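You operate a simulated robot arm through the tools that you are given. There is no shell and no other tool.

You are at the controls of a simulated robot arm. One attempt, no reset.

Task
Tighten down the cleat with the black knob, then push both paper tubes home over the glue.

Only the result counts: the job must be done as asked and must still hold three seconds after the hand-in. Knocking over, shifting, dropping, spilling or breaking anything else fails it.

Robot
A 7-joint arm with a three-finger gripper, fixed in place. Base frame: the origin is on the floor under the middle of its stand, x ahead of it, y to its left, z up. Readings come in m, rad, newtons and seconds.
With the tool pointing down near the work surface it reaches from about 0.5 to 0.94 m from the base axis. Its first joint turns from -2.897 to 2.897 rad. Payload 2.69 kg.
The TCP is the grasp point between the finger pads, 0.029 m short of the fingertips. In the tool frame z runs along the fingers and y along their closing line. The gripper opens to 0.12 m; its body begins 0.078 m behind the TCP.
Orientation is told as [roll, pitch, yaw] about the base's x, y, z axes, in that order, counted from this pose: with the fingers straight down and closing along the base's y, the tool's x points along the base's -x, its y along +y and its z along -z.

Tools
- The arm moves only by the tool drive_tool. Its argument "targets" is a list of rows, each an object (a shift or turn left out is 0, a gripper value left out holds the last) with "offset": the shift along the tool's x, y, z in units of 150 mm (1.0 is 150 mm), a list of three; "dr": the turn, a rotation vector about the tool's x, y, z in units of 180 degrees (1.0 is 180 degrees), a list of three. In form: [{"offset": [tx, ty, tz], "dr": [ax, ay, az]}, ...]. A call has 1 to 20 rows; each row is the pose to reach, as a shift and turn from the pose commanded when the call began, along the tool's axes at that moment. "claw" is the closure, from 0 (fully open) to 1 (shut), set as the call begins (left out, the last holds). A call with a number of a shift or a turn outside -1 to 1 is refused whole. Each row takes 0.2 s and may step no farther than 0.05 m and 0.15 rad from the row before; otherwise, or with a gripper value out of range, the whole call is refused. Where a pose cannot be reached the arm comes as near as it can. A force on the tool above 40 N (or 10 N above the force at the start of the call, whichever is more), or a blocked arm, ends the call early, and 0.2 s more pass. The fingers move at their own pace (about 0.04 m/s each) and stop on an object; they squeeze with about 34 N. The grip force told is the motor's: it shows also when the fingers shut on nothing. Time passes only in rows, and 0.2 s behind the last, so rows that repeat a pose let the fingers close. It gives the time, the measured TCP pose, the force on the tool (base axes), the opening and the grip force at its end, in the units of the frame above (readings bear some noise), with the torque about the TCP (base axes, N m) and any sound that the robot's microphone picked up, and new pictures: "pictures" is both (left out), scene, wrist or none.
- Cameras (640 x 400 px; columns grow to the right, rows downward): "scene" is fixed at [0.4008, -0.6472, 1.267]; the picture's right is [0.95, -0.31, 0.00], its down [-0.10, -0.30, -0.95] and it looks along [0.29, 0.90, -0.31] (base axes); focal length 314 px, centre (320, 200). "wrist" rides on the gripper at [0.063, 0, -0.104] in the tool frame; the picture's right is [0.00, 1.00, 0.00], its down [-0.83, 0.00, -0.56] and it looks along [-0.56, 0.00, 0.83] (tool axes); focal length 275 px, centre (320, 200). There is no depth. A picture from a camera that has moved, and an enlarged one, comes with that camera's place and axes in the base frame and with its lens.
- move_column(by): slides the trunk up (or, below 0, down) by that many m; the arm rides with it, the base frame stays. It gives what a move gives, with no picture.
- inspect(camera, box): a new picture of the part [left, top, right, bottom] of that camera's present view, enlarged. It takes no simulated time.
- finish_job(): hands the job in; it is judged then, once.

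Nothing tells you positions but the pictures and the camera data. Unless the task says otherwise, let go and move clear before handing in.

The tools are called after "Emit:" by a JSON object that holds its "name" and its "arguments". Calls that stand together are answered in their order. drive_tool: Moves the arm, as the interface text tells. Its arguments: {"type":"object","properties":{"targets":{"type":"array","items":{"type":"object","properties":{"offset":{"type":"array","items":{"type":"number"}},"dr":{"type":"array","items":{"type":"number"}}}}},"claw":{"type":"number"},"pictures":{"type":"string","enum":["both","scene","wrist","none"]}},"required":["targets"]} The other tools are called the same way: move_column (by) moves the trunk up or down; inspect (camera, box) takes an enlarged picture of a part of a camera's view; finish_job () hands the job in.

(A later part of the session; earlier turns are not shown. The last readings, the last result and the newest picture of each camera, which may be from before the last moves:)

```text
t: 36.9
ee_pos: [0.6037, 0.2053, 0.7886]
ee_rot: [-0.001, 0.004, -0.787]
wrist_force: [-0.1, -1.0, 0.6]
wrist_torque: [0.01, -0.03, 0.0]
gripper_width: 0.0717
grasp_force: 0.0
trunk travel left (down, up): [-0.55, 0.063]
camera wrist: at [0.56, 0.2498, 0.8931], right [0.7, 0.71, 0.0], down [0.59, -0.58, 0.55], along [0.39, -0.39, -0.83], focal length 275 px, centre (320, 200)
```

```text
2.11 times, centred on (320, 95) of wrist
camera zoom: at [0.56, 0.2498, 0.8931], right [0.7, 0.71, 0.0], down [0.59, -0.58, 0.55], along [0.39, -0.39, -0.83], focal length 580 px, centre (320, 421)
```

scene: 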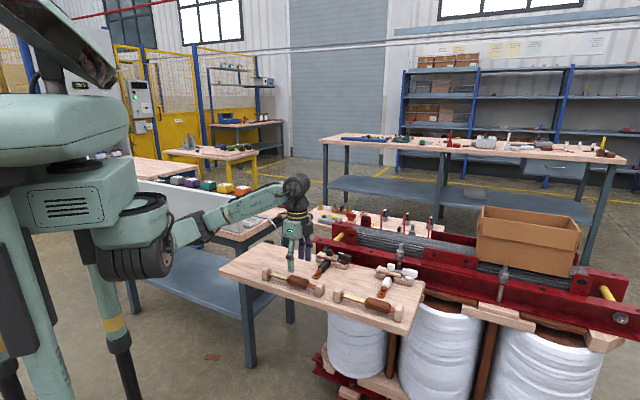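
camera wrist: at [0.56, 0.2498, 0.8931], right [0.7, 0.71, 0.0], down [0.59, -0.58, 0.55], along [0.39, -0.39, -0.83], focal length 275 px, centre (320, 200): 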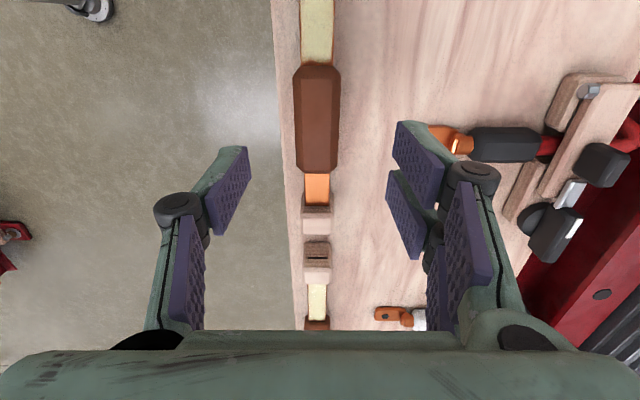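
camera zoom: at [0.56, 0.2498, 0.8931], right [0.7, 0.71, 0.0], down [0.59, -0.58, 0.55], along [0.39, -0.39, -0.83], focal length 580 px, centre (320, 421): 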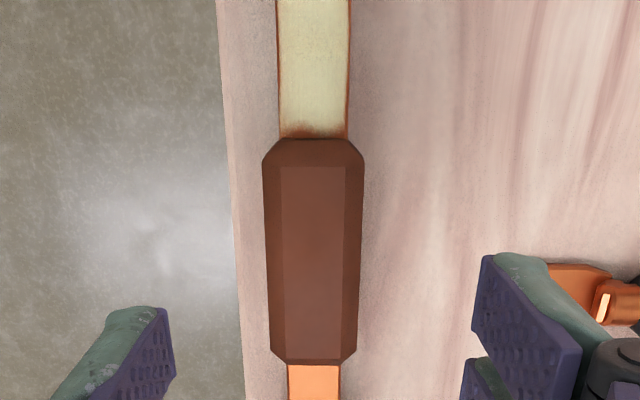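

Emit:
{"name": "drive_tool", "arguments": {"targets": [{"offset": [0, -0.005, 0.15]}, {"offset": [0, -0.005, 0.3]}, {"offset": [0, -0.005, 0.4]}, {"offset": [0, -0.005, 0.46]}]}}

Emit:
{"name": "inspect", "arguments": {"camera": "scene", "box": [255, 250, 335, 310]}}

Emit:
{"name": "inspect", "arguments": {"camera": "wrist", "box": [200, 40, 440, 230]}}

```text
t: 37.9
ee_pos: [0.6018, 0.2056, 0.7197]
ee_rot: [-0.002, 0.003, -0.786]
wrist_force: [-0.6, 0.2, -0.2]
wrist_torque: [0.01, 0.02, 0.0]
gripper_width: 0.072
grasp_force: 0.0
trunk travel left (down, up): [-0.55, 0.063]
camera wrist: at [0.5591, 0.2488, 0.8239], right [0.7, 0.71, 0.0], down [0.59, -0.58, 0.55], along [0.39, -0.39, -0.83], focal length 275 px, centre (320, 200)
```

scene: 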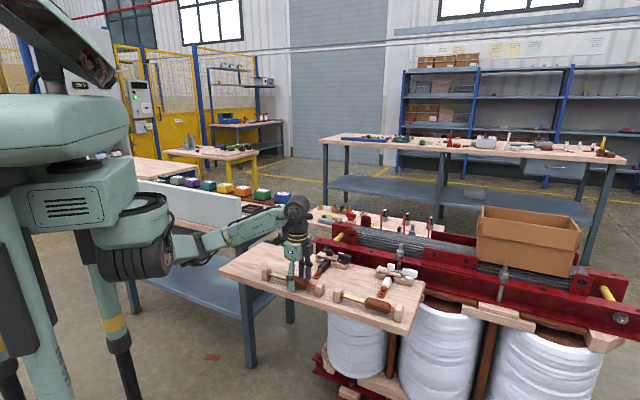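
wrist: 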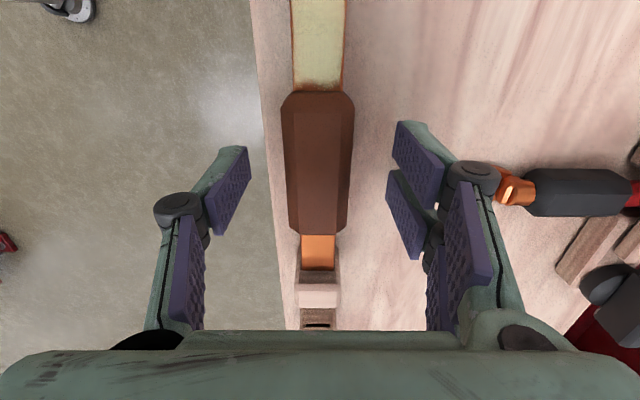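

```text
6.67 times, centred on (295, 280) of scene
camera zoom: at [0.4008, -0.6472, 1.267], right [0.95, -0.31, 0.0], down [-0.1, -0.3, -0.95], along [0.29, 0.9, -0.31], focal length 2092 px, centre (487, -333)
```

zoom: 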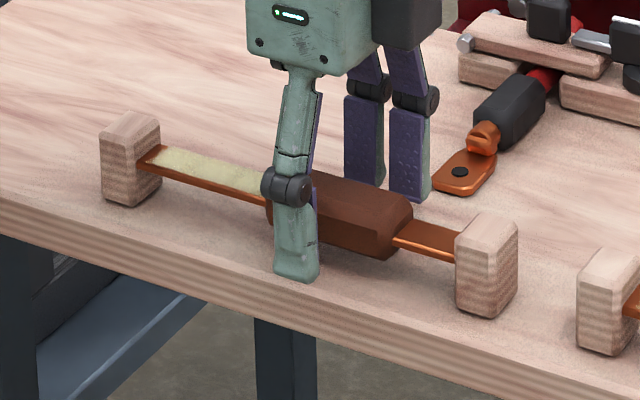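

```text
2.11 times, centred on (320, 135) of wrist
camera zoom: at [0.5591, 0.2488, 0.8239], right [0.7, 0.71, 0.0], down [0.59, -0.58, 0.55], along [0.39, -0.39, -0.83], focal length 580 px, centre (320, 337)
```

zoom: 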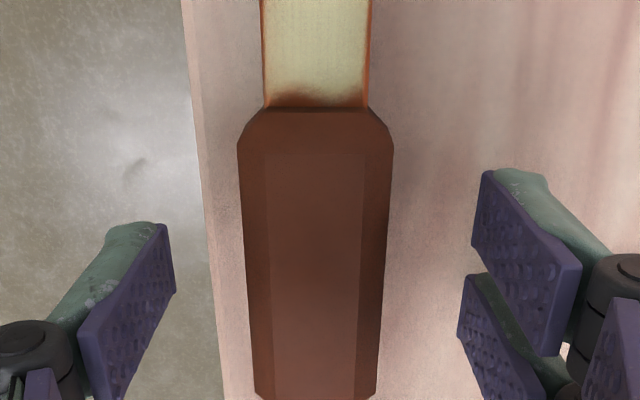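

Emit:
{"name": "drive_tool", "arguments": {"claw": 0.8, "targets": [{"offset": [0, 0, 0]}, {"offset": [0, 0, 0]}, {"offset": [0, 0, 0]}, {"offset": [0, 0, 0]}, {"offset": [0, 0, 0]}]}}

Emit:
{"name": "inspect", "arguments": {"camera": "scene", "box": [255, 250, 335, 310]}}

Emit:
{"name": "inspect", "arguments": {"camera": "wrist", "box": [200, 40, 440, 230]}}

```text
t: 39.1
ee_pos: [0.6022, 0.2045, 0.7196]
ee_rot: [-0.006, 0.005, -0.784]
wrist_force: [-8.2, -7.7, -1.6]
wrist_torque: [-0.11, 0.21, -0.01]
gripper_width: 0.0284
grasp_force: 38.2
trunk travel left (down, up): [-0.55, 0.063]
camera wrist: at [0.5588, 0.2482, 0.8241], right [0.7, 0.71, -0.01], down [0.59, -0.59, 0.55], along [0.39, -0.39, -0.83], focal length 275 px, centre (320, 200)
```

scene: 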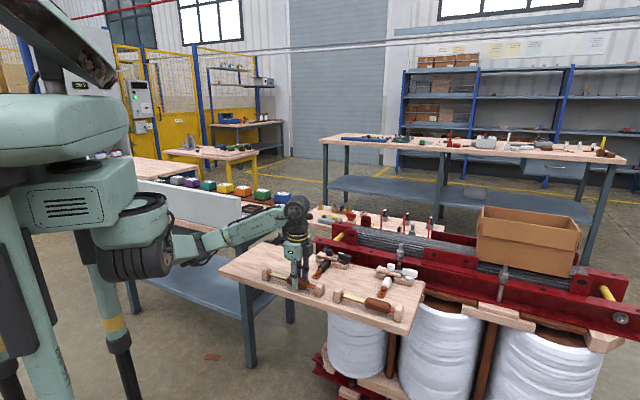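
wrist: 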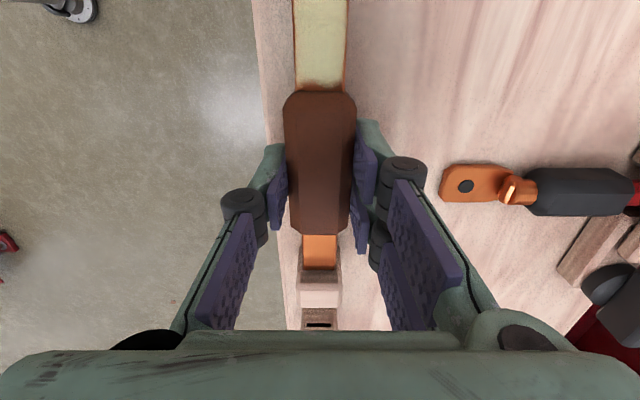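

```text
6.67 times, centred on (295, 280) of scene
camera zoom: at [0.4008, -0.6472, 1.267], right [0.95, -0.31, 0.0], down [-0.1, -0.3, -0.95], along [0.29, 0.9, -0.31], focal length 2092 px, centre (487, -333)
```

zoom: 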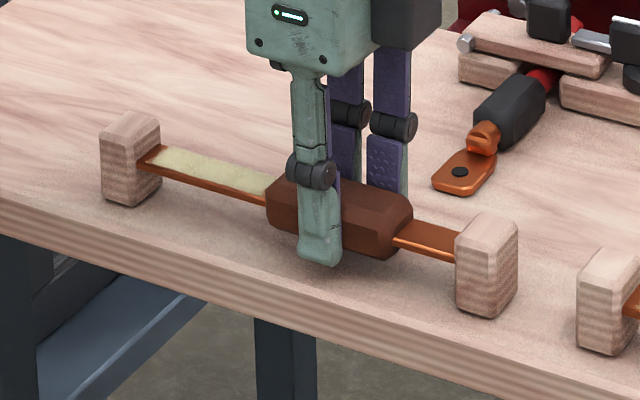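

```text
2.11 times, centred on (320, 135) of wrist
camera zoom: at [0.5588, 0.2482, 0.8241], right [0.7, 0.71, -0.01], down [0.59, -0.59, 0.55], along [0.39, -0.39, -0.83], focal length 580 px, centre (320, 337)
```

zoom: 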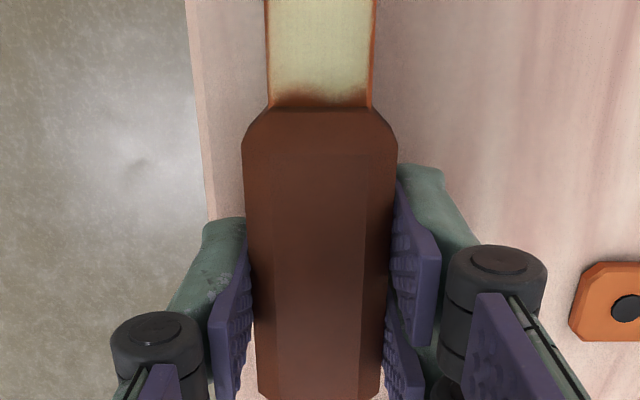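

Tube B is gripped at 28 mm width. I'll ease the side load and slide it toward the glue post along +e.

Emit:
{"name": "drive_tool", "arguments": {"targets": [{"offset": [0, -0.01, 0]}, {"offset": [0.04, -0.01, 0]}, {"offset": [0.08, -0.01, 0]}, {"offset": [0.12, -0.01, 0]}, {"offset": [0.16, -0.01, 0]}, {"offset": [0.2, -0.01, 0]}]}}

Emit:
{"name": "inspect", "arguments": {"camera": "scene", "box": [255, 250, 335, 310]}}

```text
t: 40.5
ee_pos: [0.5812, 0.227, 0.7196]
ee_rot: [-0.005, 0.004, -0.786]
wrist_force: [1.1, 1.0, -8.3]
wrist_torque: [-0.28, -0.42, -0.03]
gripper_width: 0.0285
grasp_force: 45.1
trunk travel left (down, up): [-0.55, 0.063]
camera wrist: at [0.5371, 0.2696, 0.8241], right [0.7, 0.71, 0.0], down [0.59, -0.58, 0.55], along [0.39, -0.39, -0.83], focal length 275 px, centre (320, 200)
```

scene: 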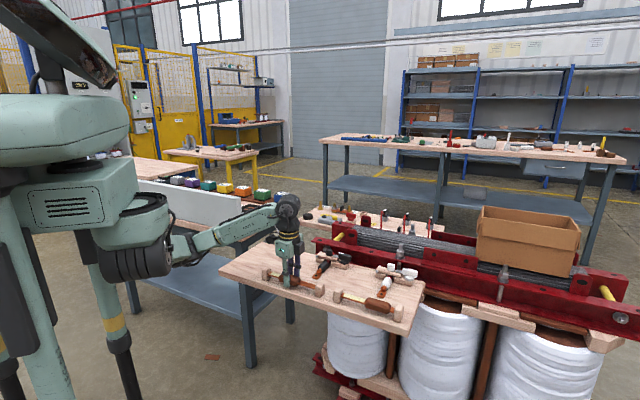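
wrist: 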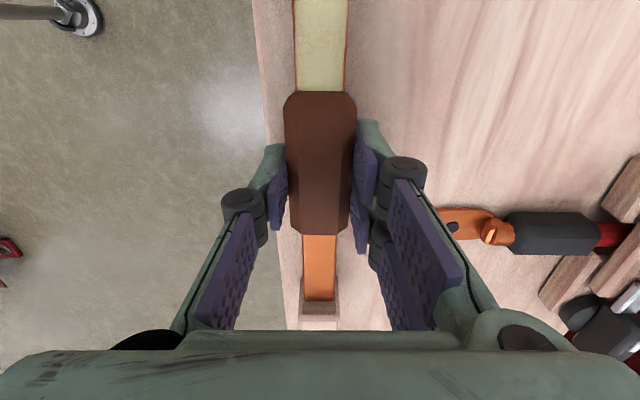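

```text
6.67 times, centred on (295, 280) of scene
camera zoom: at [0.4008, -0.6472, 1.267], right [0.95, -0.31, 0.0], down [-0.1, -0.3, -0.95], along [0.29, 0.9, -0.31], focal length 2092 px, centre (487, -333)
```

zoom: 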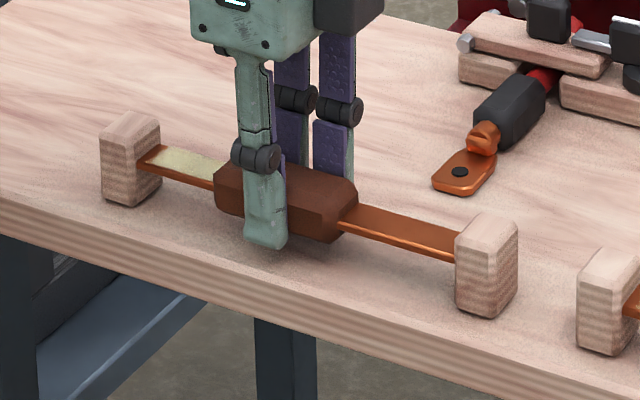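

Emit:
{"name": "drive_tool", "arguments": {"targets": [{"offset": [0.04, 0, 0]}, {"offset": [0.08, 0, 0]}, {"offset": [0.11, 0, 0]}, {"offset": [0.14, 0, 0]}, {"offset": [0.17, 0, 0]}]}}

Emit:
{"name": "inspect", "arguments": {"camera": "scene", "box": [255, 250, 335, 310]}}

Emit:
{"name": "inspect", "arguments": {"camera": "wrist", "box": [220, 0, 420, 160]}}

```text
t: 41.7
ee_pos: [0.5628, 0.2444, 0.7196]
ee_rot: [-0.005, 0.004, -0.784]
wrist_force: [7.6, 7.3, -3.9]
wrist_torque: [0.06, -0.31, -0.13]
gripper_width: 0.0283
grasp_force: 44.9
trunk travel left (down, up): [-0.55, 0.063]
camera wrist: at [0.5184, 0.2879, 0.8241], right [0.7, 0.71, 0.0], down [0.59, -0.58, 0.55], along [0.39, -0.39, -0.83], focal length 275 px, centre (320, 200)
```

scene: 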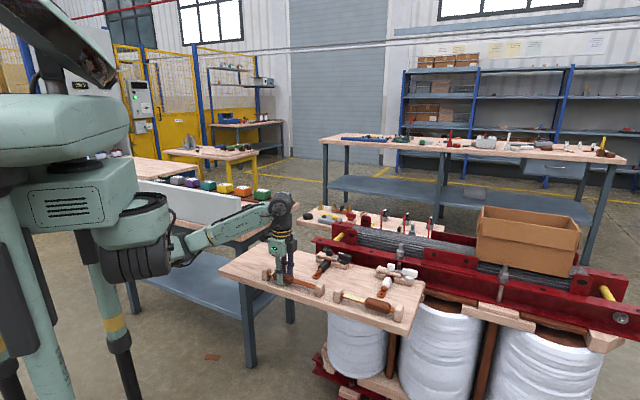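
wrist: 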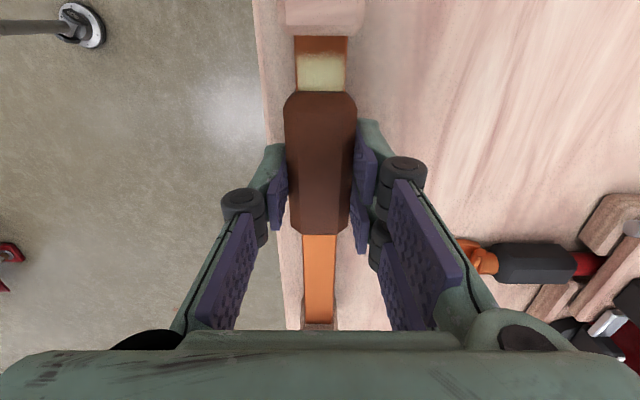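

```text
6.67 times, centred on (295, 280) of scene
camera zoom: at [0.4008, -0.6472, 1.267], right [0.95, -0.31, 0.0], down [-0.1, -0.3, -0.95], along [0.29, 0.9, -0.31], focal length 2092 px, centre (487, -333)
```

zoom: 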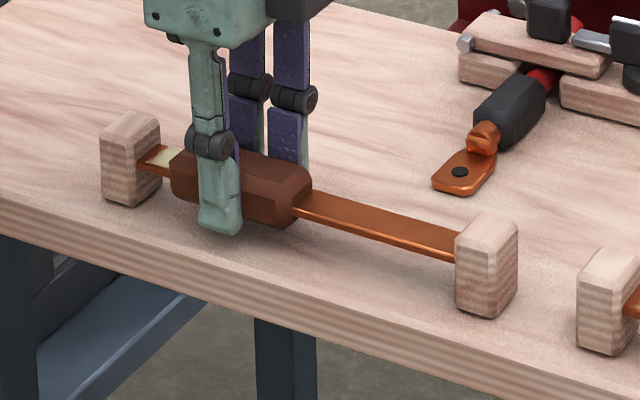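

```text
2.50 times, centred on (320, 80) of wrist
camera zoom: at [0.5184, 0.2879, 0.8241], right [0.7, 0.71, 0.0], down [0.59, -0.58, 0.55], along [0.39, -0.39, -0.83], focal length 688 px, centre (320, 500)
```

zoom: 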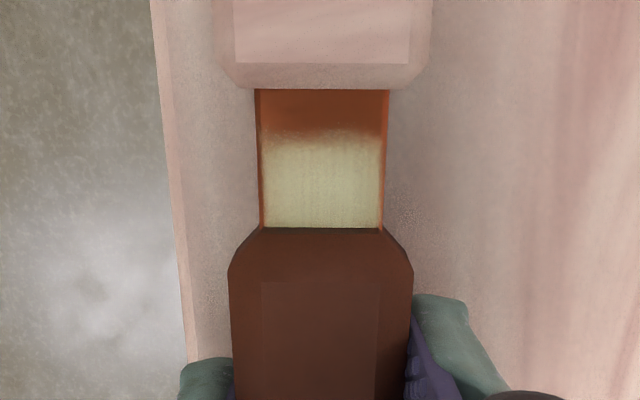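

Emit:
{"name": "drive_tool", "arguments": {"targets": [{"offset": [0.03, 0.005, 0]}, {"offset": [0.06, 0.005, 0]}, {"offset": [0.08, 0.005, 0]}, {"offset": [0.095, 0.005, 0]}, {"offset": [0.11, 0.005, 0]}, {"offset": [0.12, 0.005, 0]}]}}

Emit:
{"name": "inspect", "arguments": {"camera": "wrist", "box": [220, 0, 420, 160]}}

Emit:
{"name": "inspect", "arguments": {"camera": "scene", "box": [255, 250, 335, 310]}}

```text
t: 43.1
ee_pos: [0.5508, 0.2564, 0.7192]
ee_rot: [-0.004, 0.002, -0.785]
wrist_force: [-1.8, -1.6, -4.4]
wrist_torque: [-0.18, -0.18, 0.01]
gripper_width: 0.0285
grasp_force: 45.4
trunk travel left (down, up): [-0.55, 0.063]
camera wrist: at [0.5065, 0.3004, 0.8242], right [0.7, 0.71, -0.01], down [0.59, -0.58, 0.55], along [0.39, -0.39, -0.83], focal length 275 px, centre (320, 200)
```

scene: 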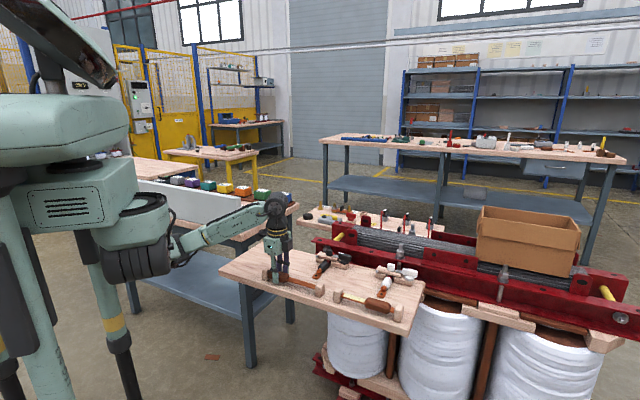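
wrist: 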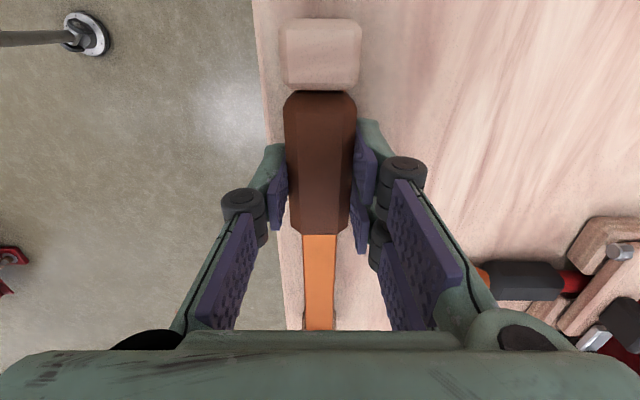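

```text
2.50 times, centred on (320, 80) of wrist
camera zoom: at [0.5065, 0.3004, 0.8242], right [0.7, 0.71, -0.01], down [0.59, -0.58, 0.55], along [0.39, -0.39, -0.83], focal length 688 px, centre (320, 500)
```

zoom: 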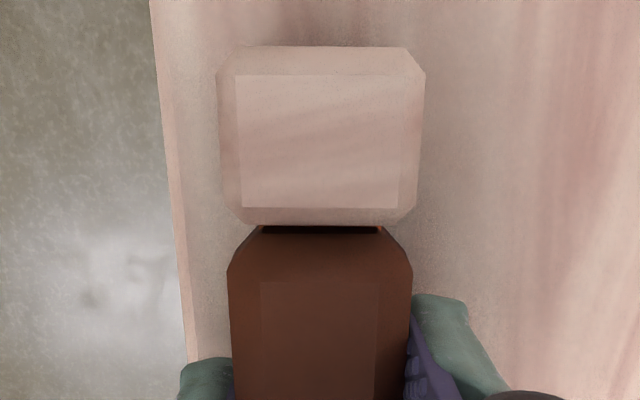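

```text
6.67 times, centred on (295, 280) of scene
camera zoom: at [0.4008, -0.6472, 1.267], right [0.95, -0.31, 0.0], down [-0.1, -0.3, -0.95], along [0.29, 0.9, -0.31], focal length 2092 px, centre (487, -333)
```

zoom: 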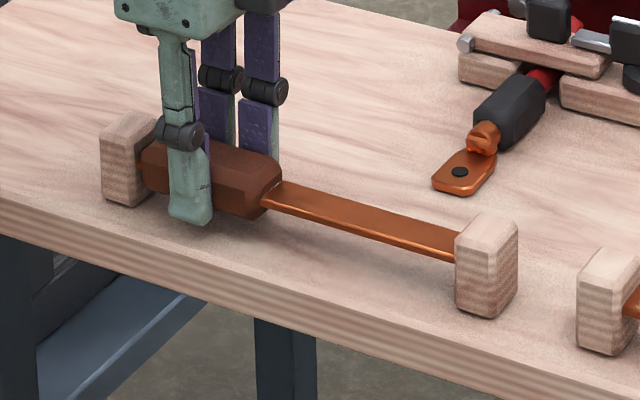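

The tube is nearly at the post. I'll press the last few millimetres in fine steps.

Emit:
{"name": "drive_tool", "arguments": {"targets": [{"offset": [0.007, 0, 0]}, {"offset": [0.014, 0, 0]}, {"offset": [0.021, 0, 0]}, {"offset": [0.028, 0, 0]}], "pictures": "wrist"}}

Emit:
{"name": "inspect", "arguments": {"camera": "wrist", "box": [220, 0, 420, 160]}}

Emit:
{"name": "inspect", "arguments": {"camera": "scene", "box": [255, 250, 335, 310]}}

```text
t: 44.1
ee_pos: [0.5481, 0.2579, 0.7191]
ee_rot: [-0.004, 0.002, -0.788]
wrist_force: [7.7, -12.0, -5.1]
wrist_torque: [0.23, 0.21, 0.09]
gripper_width: 0.0286
grasp_force: 44.9
trunk travel left (down, up): [-0.55, 0.063]
camera wrist: at [0.5044, 0.3024, 0.8241], right [0.71, 0.71, 0.0], down [0.59, -0.59, 0.55], along [0.39, -0.39, -0.83], focal length 275 px, centre (320, 200)
```

wrist: 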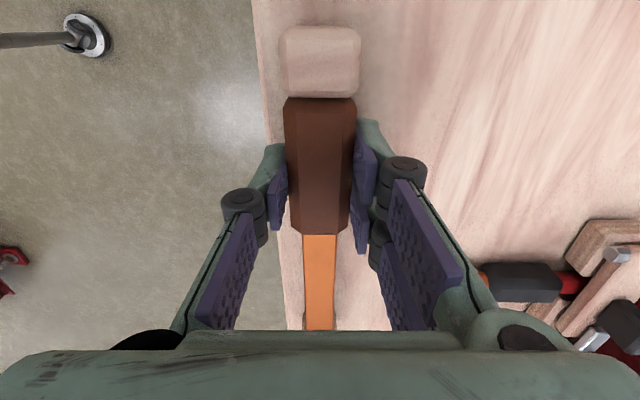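

```text
2.50 times, centred on (320, 80) of wrist
camera zoom: at [0.5044, 0.3024, 0.8241], right [0.71, 0.71, 0.0], down [0.59, -0.59, 0.55], along [0.39, -0.39, -0.83], focal length 688 px, centre (320, 500)
```

zoom: 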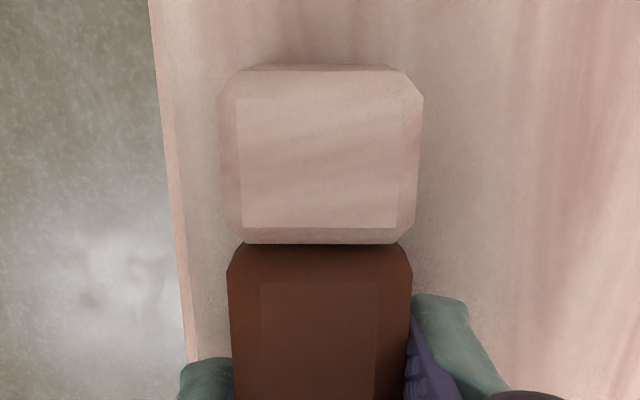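

```text
6.67 times, centred on (295, 280) of scene
camera zoom: at [0.4008, -0.6472, 1.267], right [0.95, -0.31, 0.0], down [-0.1, -0.3, -0.95], along [0.29, 0.9, -0.31], focal length 2092 px, centre (487, -333)
```

zoom: 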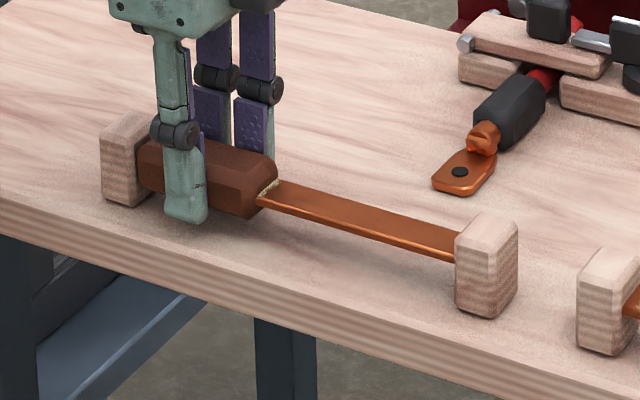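

Emit:
{"name": "inspect", "arguments": {"camera": "scene", "box": [265, 260, 305, 290]}}

Emit:
{"name": "inspect", "arguments": {"camera": "wrist", "box": [280, 190, 360, 260]}}

```text
13.33 times, centred on (285, 275) of scene
camera zoom: at [0.4008, -0.6472, 1.267], right [0.95, -0.31, 0.0], down [-0.1, -0.3, -0.95], along [0.29, 0.9, -0.31], focal length 4184 px, centre (787, -800)
```

zoom: 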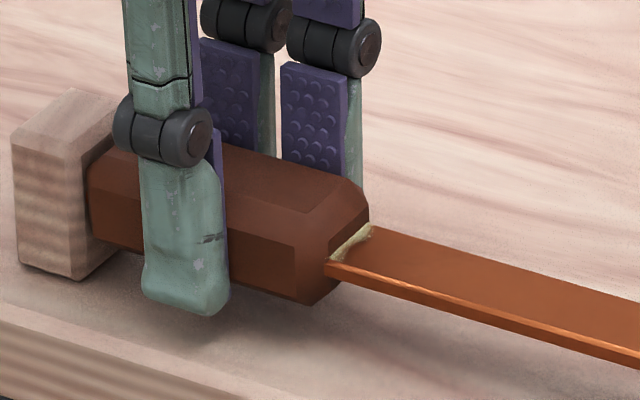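

```text
5.71 times, centred on (320, 225) of wrist
camera zoom: at [0.5044, 0.3024, 0.8241], right [0.71, 0.71, 0.0], down [0.59, -0.59, 0.55], along [0.39, -0.39, -0.83], focal length 1573 px, centre (320, 57)
```

zoom: 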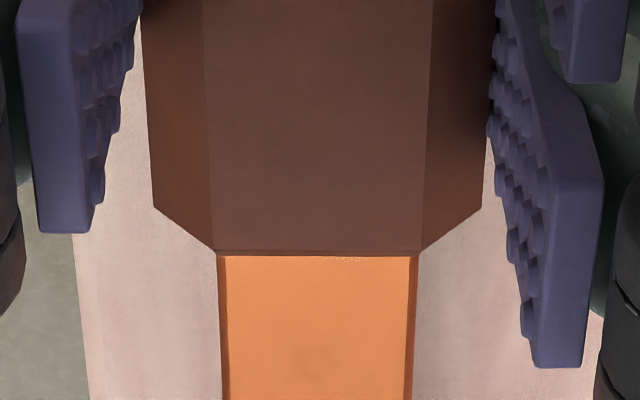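

Tube B is seated against the post with about 14 N of reaction. I'll release it, lift, and check it from above.

Emit:
{"name": "drive_tool", "arguments": {"claw": 0.4, "targets": [{"offset": [0, 0, 0]}, {"offset": [0, 0, 0]}, {"offset": [0, 0, 0]}, {"offset": [0, 0, 0]}, {"offset": [0, 0, -0.2]}, {"offset": [0, 0, -0.45]}, {"offset": [0, 0, -0.7]}]}}

Emit:
{"name": "inspect", "arguments": {"camera": "scene", "box": [255, 255, 305, 295]}}

Emit:
{"name": "inspect", "arguments": {"camera": "wrist", "box": [220, 0, 420, 160]}}

```text
t: 45.7
ee_pos: [0.548, 0.2587, 0.8262]
ee_rot: [-0.005, 0.004, -0.787]
wrist_force: [0.6, 0.1, 0.6]
wrist_torque: [0.02, 0.02, 0.01]
gripper_width: 0.072
grasp_force: 0.1
trunk travel left (down, up): [-0.55, 0.063]
camera wrist: at [0.5047, 0.302, 0.9299], right [0.7, 0.71, 0.0], down [0.59, -0.58, 0.55], along [0.39, -0.39, -0.83], focal length 275 px, centre (320, 200)
```

scene: 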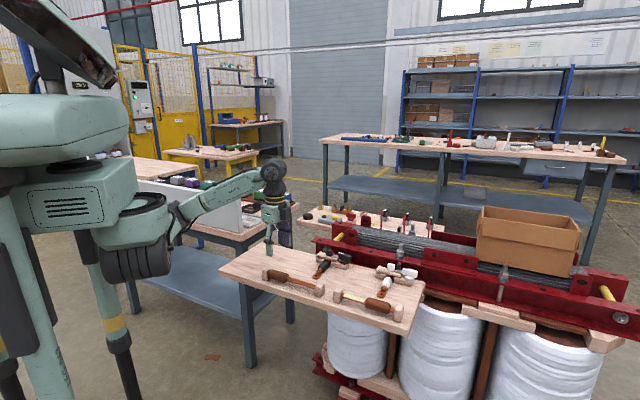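
wrist: 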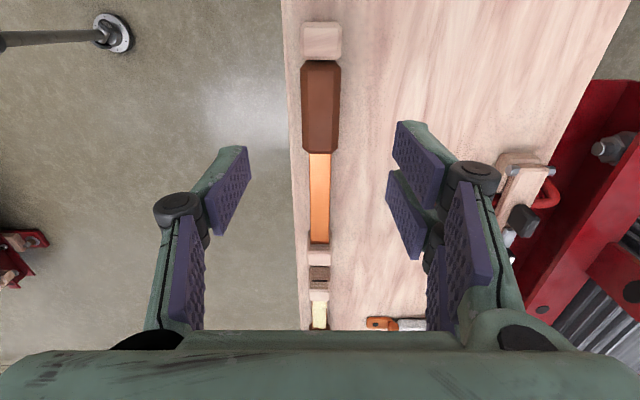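

```text
10.00 times, centred on (280, 275) of scene
camera zoom: at [0.4008, -0.6472, 1.267], right [0.95, -0.31, 0.0], down [-0.1, -0.3, -0.95], along [0.29, 0.9, -0.31], focal length 3138 px, centre (720, -550)
```

zoom: 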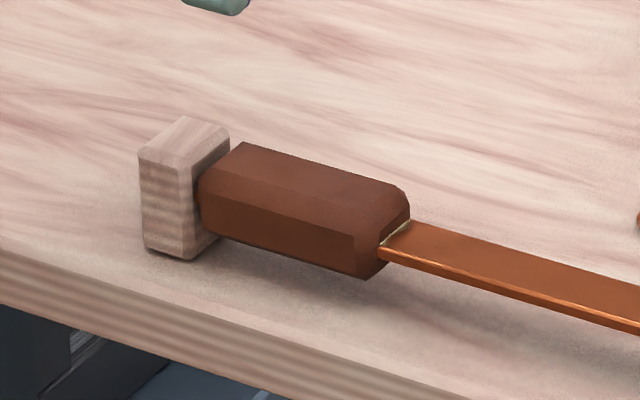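

```text
2.50 times, centred on (320, 80) of wrist
camera zoom: at [0.5047, 0.302, 0.9299], right [0.7, 0.71, 0.0], down [0.59, -0.58, 0.55], along [0.39, -0.39, -0.83], focal length 688 px, centre (320, 500)
```

zoom: 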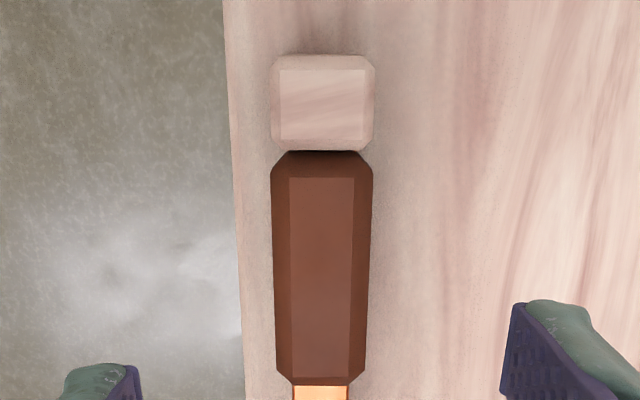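

Tube B is home. Now I'll move along to tube A at about e=-0.543.

Emit:
{"name": "drive_tool", "arguments": {"targets": [{"offset": [-0.3, 0, 0]}, {"offset": [-0.6, 0, 0]}, {"offset": [-0.9, 0, 0]}], "pictures": "none"}}

Emit:
{"name": "drive_tool", "arguments": {"targets": [{"offset": [-0.3, 0, 0]}, {"offset": [-0.6, 0, 0]}, {"offset": [-0.9, 0, 0]}], "pictures": "none"}}

Emit:
{"name": "drive_tool", "arguments": {"targets": [{"offset": [-0.25, 0, 0.1]}, {"offset": [-0.45, 0, 0.2]}]}}

Emit:
{"name": "inspect", "arguments": {"camera": "scene", "box": [325, 260, 425, 340]}}

Emit:
{"name": "inspect", "arguments": {"camera": "wrist", "box": [200, 0, 440, 190]}}

```text
t: 46.5
ee_pos: [0.6433, 0.1653, 0.8255]
ee_rot: [-0.003, 0.003, -0.783]
wrist_force: [0.7, -0.5, -0.8]
wrist_torque: [-0.03, 0.02, 0.02]
gripper_width: 0.0719
grasp_force: 0.0
trunk travel left (down, up): [-0.55, 0.063]
```

```text
t: 47.3
ee_pos: [0.7381, 0.0678, 0.8242]
ee_rot: [-0.003, 0.003, -0.784]
wrist_force: [-0.7, 0.0, 0.6]
wrist_torque: [0.04, -0.01, 0.02]
gripper_width: 0.0722
grasp_force: 0.1
trunk travel left (down, up): [-0.55, 0.063]
```

```text
t: 47.9
ee_pos: [0.7861, 0.0214, 0.7935]
ee_rot: [-0.004, 0.002, -0.784]
wrist_force: [0.1, -0.9, -0.2]
wrist_torque: [0.03, 0.03, -0.01]
gripper_width: 0.0722
grasp_force: 0.2
trunk travel left (down, up): [-0.55, 0.063]
camera wrist: at [0.7432, 0.0648, 0.898], right [0.7, 0.71, 0.0], down [0.59, -0.58, 0.55], along [0.39, -0.39, -0.83], focal length 275 px, centre (320, 200)
```

scene: 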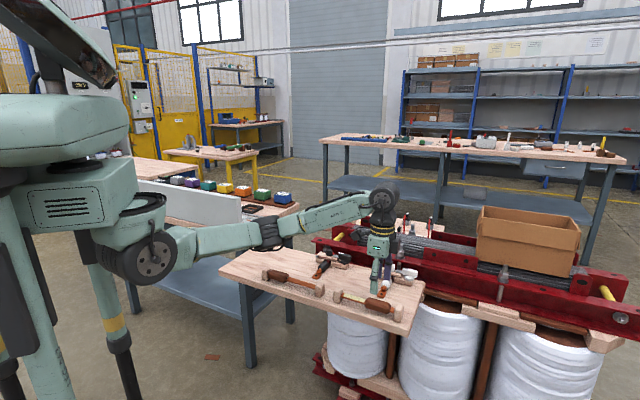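
wrist: 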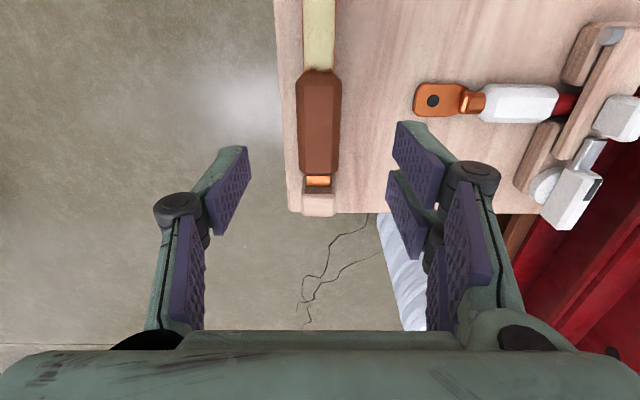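

```text
5.00 times, centred on (375, 300) of scene
camera zoom: at [0.4008, -0.6472, 1.267], right [0.95, -0.31, 0.0], down [-0.1, -0.3, -0.95], along [0.29, 0.9, -0.31], focal length 1569 px, centre (45, -300)
```

zoom: 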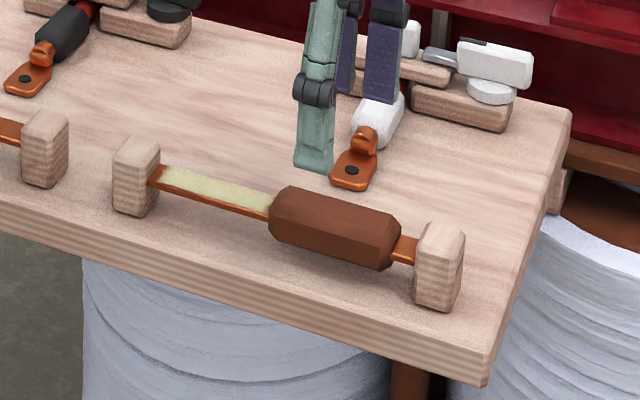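

```text
2.11 times, centred on (320, 95) of wrist
camera zoom: at [0.7432, 0.0648, 0.898], right [0.7, 0.71, 0.0], down [0.59, -0.58, 0.55], along [0.39, -0.39, -0.83], focal length 580 px, centre (320, 421)
```

zoom: 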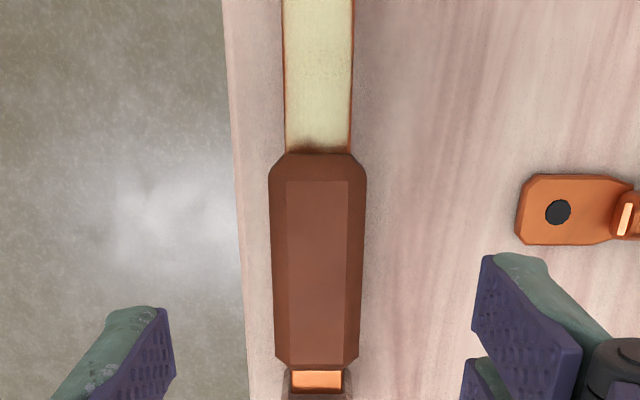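

Emit:
{"name": "drive_tool", "arguments": {"claw": 0.5, "targets": [{"offset": [-0.033, -0.003, 0]}, {"offset": [-0.033, -0.003, 0.15]}, {"offset": [-0.033, -0.003, 0.3]}, {"offset": [-0.033, -0.003, 0.42]}, {"offset": [-0.033, -0.003, 0.49]}]}}

Emit:
{"name": "inspect", "arguments": {"camera": "scene", "box": [335, 265, 415, 325]}}

Emit:
{"name": "inspect", "arguments": {"camera": "wrist", "box": [200, 40, 440, 230]}}

```text
t: 49.1
ee_pos: [0.7895, 0.0172, 0.7207]
ee_rot: [-0.003, 0.003, -0.785]
wrist_force: [0.8, -0.1, 0.4]
wrist_torque: [0.0, 0.01, 0.0]
gripper_width: 0.0599
grasp_force: 0.1
trunk travel left (down, up): [-0.55, 0.063]
camera wrist: at [0.746, 0.061, 0.8245], right [0.7, 0.71, 0.0], down [0.59, -0.58, 0.55], along [0.39, -0.39, -0.83], focal length 275 px, centre (320, 200)
```

scene: 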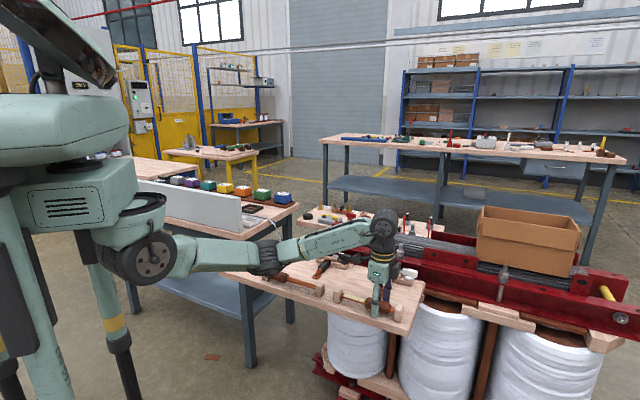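
wrist: 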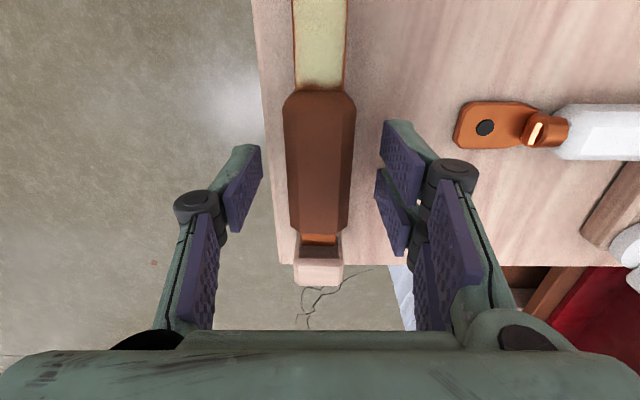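

```text
6.67 times, centred on (375, 295) of scene
camera zoom: at [0.4008, -0.6472, 1.267], right [0.95, -0.31, 0.0], down [-0.1, -0.3, -0.95], along [0.29, 0.9, -0.31], focal length 2092 px, centre (-47, -433)
```

zoom: 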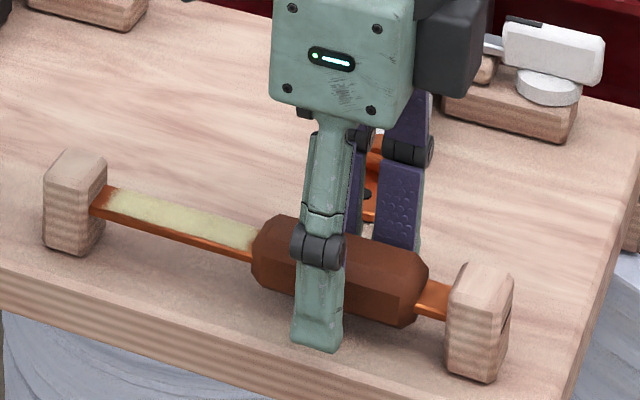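

```text
2.11 times, centred on (320, 135) of wrist
camera zoom: at [0.746, 0.061, 0.8245], right [0.7, 0.71, 0.0], down [0.59, -0.58, 0.55], along [0.39, -0.39, -0.83], focal length 580 px, centre (320, 337)
```

zoom: 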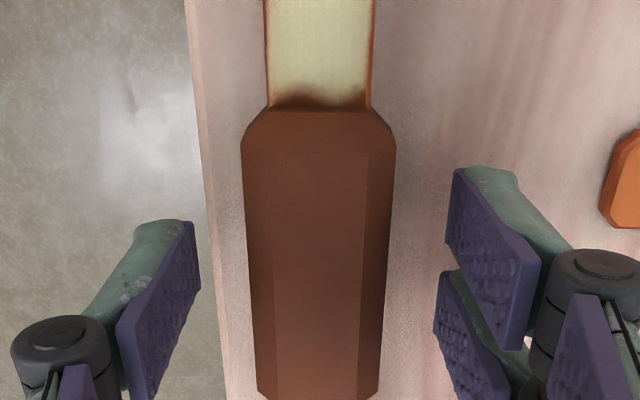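

Everything is aligned with good clearance to the white lug. I'll grip tube A.

Emit:
{"name": "drive_tool", "arguments": {"claw": 0.8, "targets": [{"offset": [0, 0, 0]}, {"offset": [0, 0, 0]}, {"offset": [0, 0, 0]}, {"offset": [0, 0, 0]}, {"offset": [0, 0, 0]}], "pictures": "wrist"}}

```text
t: 50.3
ee_pos: [0.7897, 0.0163, 0.7196]
ee_rot: [-0.004, 0.003, -0.786]
wrist_force: [-3.1, -2.7, -1.8]
wrist_torque: [-0.04, 0.0, -0.02]
gripper_width: 0.0283
grasp_force: 44.9
trunk travel left (down, up): [-0.55, 0.063]
camera wrist: at [0.7458, 0.0608, 0.8247], right [0.7, 0.71, 0.0], down [0.59, -0.58, 0.55], along [0.39, -0.39, -0.83], focal length 275 px, centre (320, 200)
```

wrist: 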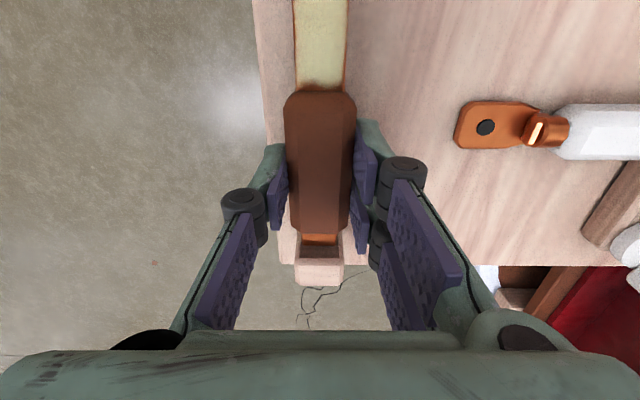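

Emit:
{"name": "drive_tool", "arguments": {"targets": [{"offset": [0.04, 0, 0]}, {"offset": [0.08, 0, 0]}, {"offset": [0.12, 0, 0]}, {"offset": [0.16, 0, 0]}, {"offset": [0.2, 0, 0]}, {"offset": [0.24, 0, 0]}, {"offset": [0.28, 0, 0]}]}}

Emit:
{"name": "inspect", "arguments": {"camera": "scene", "box": [335, 265, 415, 325]}}

```text
t: 51.9
ee_pos: [0.7586, 0.0472, 0.7198]
ee_rot: [-0.004, 0.005, -0.784]
wrist_force: [-3.3, -3.3, -5.2]
wrist_torque: [-0.5, -0.54, -0.07]
gripper_width: 0.0287
grasp_force: 45.1
trunk travel left (down, up): [-0.55, 0.063]
camera wrist: at [0.716, 0.0908, 0.8248], right [0.7, 0.71, 0.0], down [0.59, -0.58, 0.55], along [0.39, -0.39, -0.83], focal length 275 px, centre (320, 200)
```

scene: 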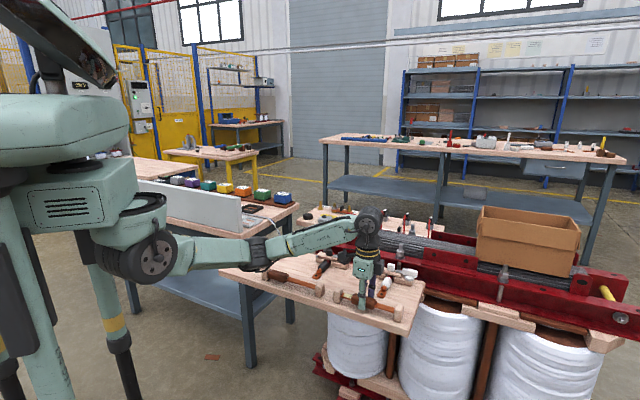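
wrist: 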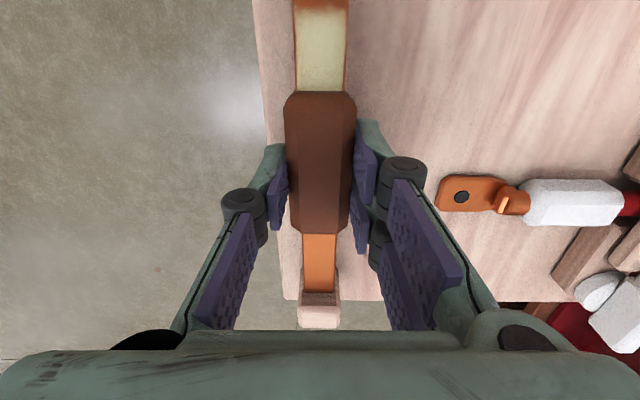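

```text
6.67 times, centred on (375, 295) of scene
camera zoom: at [0.4008, -0.6472, 1.267], right [0.95, -0.31, 0.0], down [-0.1, -0.3, -0.95], along [0.29, 0.9, -0.31], focal length 2092 px, centre (-47, -433)
```

zoom: 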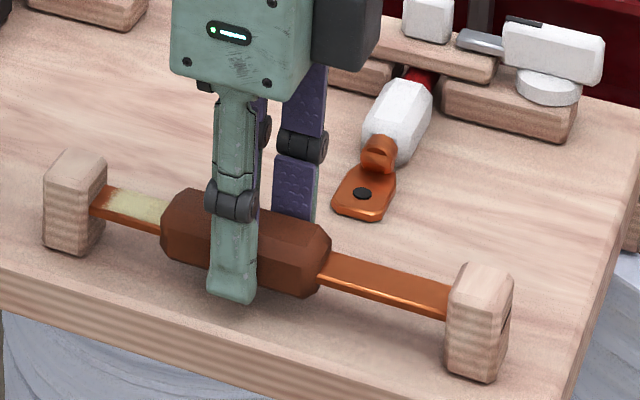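

Emit:
{"name": "drive_tool", "arguments": {"targets": [{"offset": [0.04, 0, 0]}, {"offset": [0.08, 0, 0]}, {"offset": [0.11, 0, 0]}, {"offset": [0.14, 0, 0]}]}}

Emit:
{"name": "inspect", "arguments": {"camera": "scene", "box": [335, 265, 415, 325]}}

Emit:
{"name": "inspect", "arguments": {"camera": "wrist", "box": [220, 0, 420, 160]}}

```text
t: 52.9
ee_pos: [0.7444, 0.0623, 0.7194]
ee_rot: [-0.005, 0.005, -0.784]
wrist_force: [-2.7, -3.2, -3.4]
wrist_torque: [-0.07, -0.09, 0.0]
gripper_width: 0.0286
grasp_force: 45.3
trunk travel left (down, up): [-0.55, 0.063]
camera wrist: at [0.7009, 0.1057, 0.8248], right [0.7, 0.71, 0.0], down [0.59, -0.59, 0.55], along [0.39, -0.39, -0.83], focal length 275 px, centre (320, 200)
```

scene: 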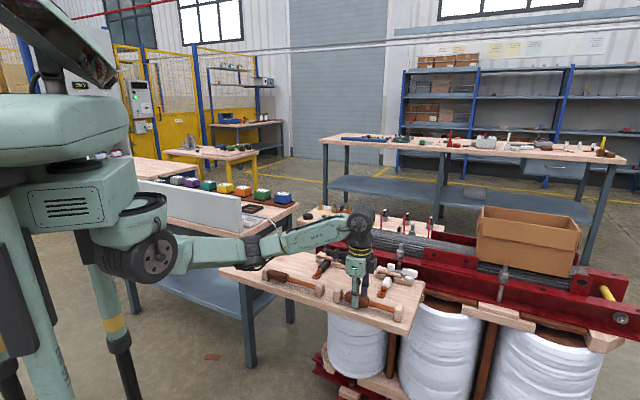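
wrist: 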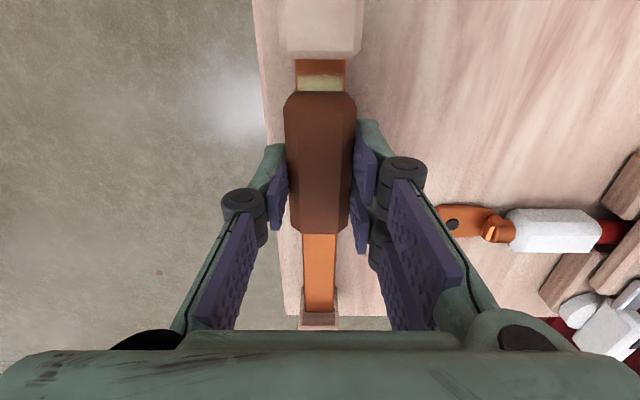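

```text
6.67 times, centred on (375, 295) of scene
camera zoom: at [0.4008, -0.6472, 1.267], right [0.95, -0.31, 0.0], down [-0.1, -0.3, -0.95], along [0.29, 0.9, -0.31], focal length 2092 px, centre (-47, -433)
```

zoom: 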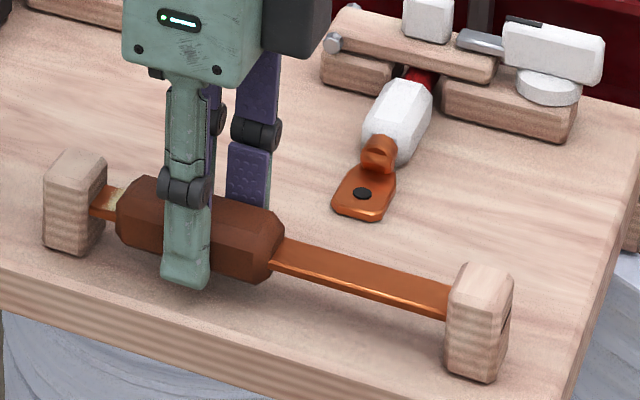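

```text
2.50 times, centred on (320, 80) of wrist
camera zoom: at [0.7009, 0.1057, 0.8248], right [0.7, 0.71, 0.0], down [0.59, -0.59, 0.55], along [0.39, -0.39, -0.83], focal length 688 px, centre (320, 500)
```

zoom: 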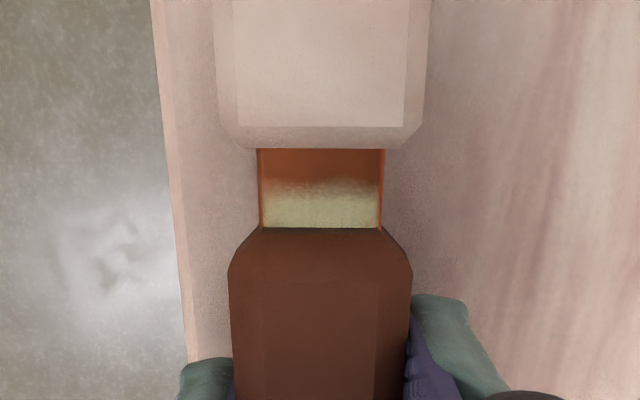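

About 11 mm remains. I'll slide on and finish with fine steps.

Emit:
{"name": "drive_tool", "arguments": {"targets": [{"offset": [0.02, 0, 0]}, {"offset": [0.04, 0, 0]}, {"offset": [0.055, 0, 0]}, {"offset": [0.063, 0, 0]}, {"offset": [0.07, 0, 0]}, {"offset": [0.077, 0, 0]}], "pictures": "wrist"}}

Emit:
{"name": "inspect", "arguments": {"camera": "scene", "box": [335, 265, 385, 305]}}

Emit:
{"name": "inspect", "arguments": {"camera": "wrist", "box": [220, 0, 420, 160]}}

```text
t: 54.3
ee_pos: [0.7359, 0.0708, 0.7204]
ee_rot: [-0.003, 0.005, -0.785]
wrist_force: [-3.9, -4.1, -7.6]
wrist_torque: [-0.19, -0.11, -0.07]
gripper_width: 0.0286
grasp_force: 44.4
trunk travel left (down, up): [-0.55, 0.063]
camera wrist: at [0.6928, 0.1138, 0.8248], right [0.7, 0.71, 0.0], down [0.59, -0.58, 0.55], along [0.39, -0.39, -0.83], focal length 275 px, centre (320, 200)
```

wrist: 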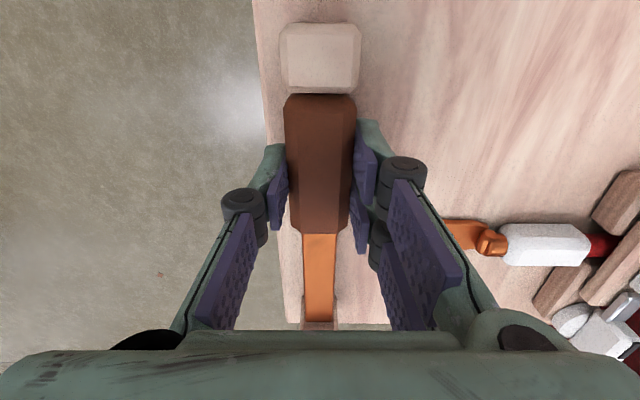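

```text
10.00 times, centred on (360, 285) of scene
camera zoom: at [0.4008, -0.6472, 1.267], right [0.95, -0.31, 0.0], down [-0.1, -0.3, -0.95], along [0.29, 0.9, -0.31], focal length 3138 px, centre (-80, -650)
```

zoom: 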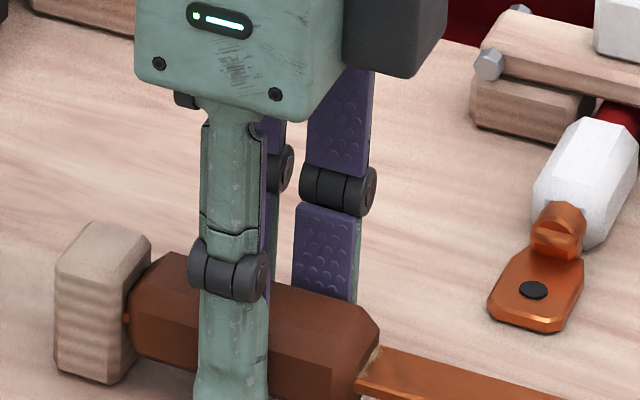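

```text
2.50 times, centred on (320, 80) of wrist
camera zoom: at [0.6928, 0.1138, 0.8248], right [0.7, 0.71, 0.0], down [0.59, -0.58, 0.55], along [0.39, -0.39, -0.83], focal length 688 px, centre (320, 500)
```

zoom: 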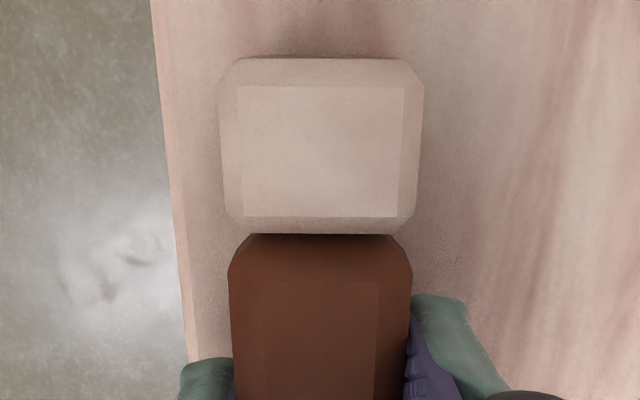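

Emit:
{"name": "drive_tool", "arguments": {"targets": [{"offset": [0.006, 0, 0]}, {"offset": [0.012, 0, 0]}], "pictures": "wrist"}}

Emit:
{"name": "inspect", "arguments": {"camera": "scene", "box": [335, 270, 385, 310]}}

Emit:
{"name": "inspect", "arguments": {"camera": "wrist", "box": [220, 0, 420, 160]}}

```text
t: 54.9
ee_pos: [0.7352, 0.0705, 0.7204]
ee_rot: [-0.003, 0.003, -0.786]
wrist_force: [7.3, -6.4, -4.7]
wrist_torque: [0.42, 0.22, -0.05]
gripper_width: 0.0288
grasp_force: 45.0
trunk travel left (down, up): [-0.55, 0.063]
camera wrist: at [0.6919, 0.1145, 0.8248], right [0.7, 0.71, 0.0], down [0.59, -0.58, 0.55], along [0.39, -0.39, -0.83], focal length 275 px, centre (320, 200)
```

wrist: 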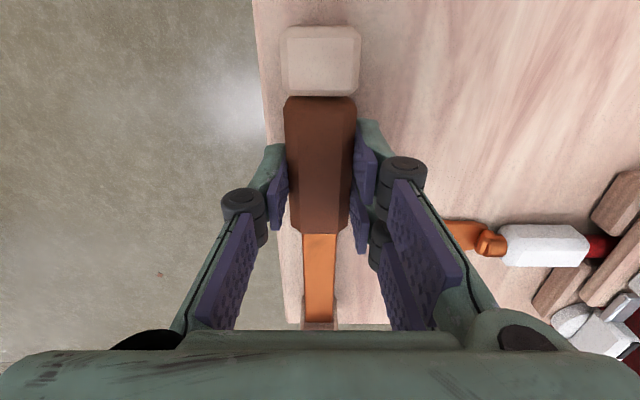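

```text
10.00 times, centred on (360, 290) of scene
camera zoom: at [0.4008, -0.6472, 1.267], right [0.95, -0.31, 0.0], down [-0.1, -0.3, -0.95], along [0.29, 0.9, -0.31], focal length 3138 px, centre (-80, -700)
```

zoom: 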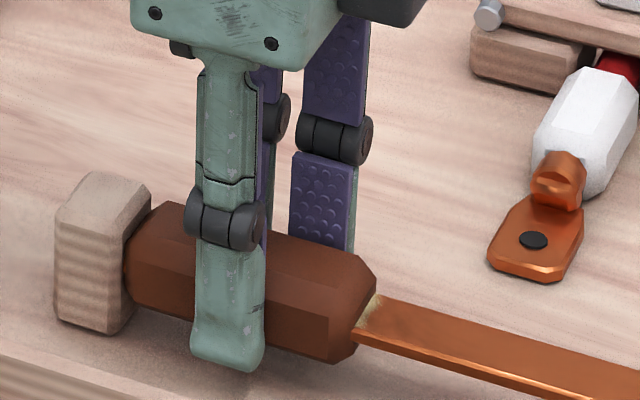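

```text
2.50 times, centred on (320, 80) of wrist
camera zoom: at [0.6919, 0.1145, 0.8248], right [0.7, 0.71, 0.0], down [0.59, -0.58, 0.55], along [0.39, -0.39, -0.83], focal length 688 px, centre (320, 500)
```

zoom: 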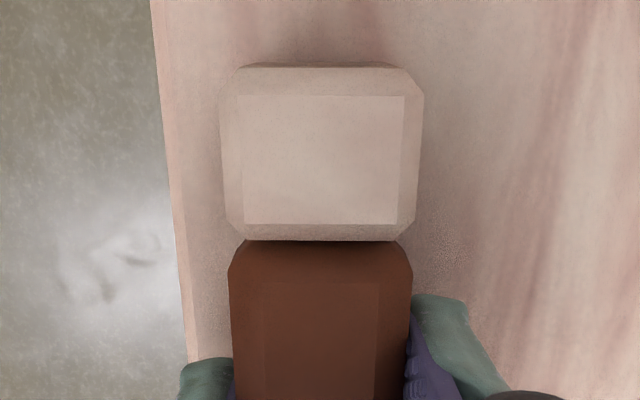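

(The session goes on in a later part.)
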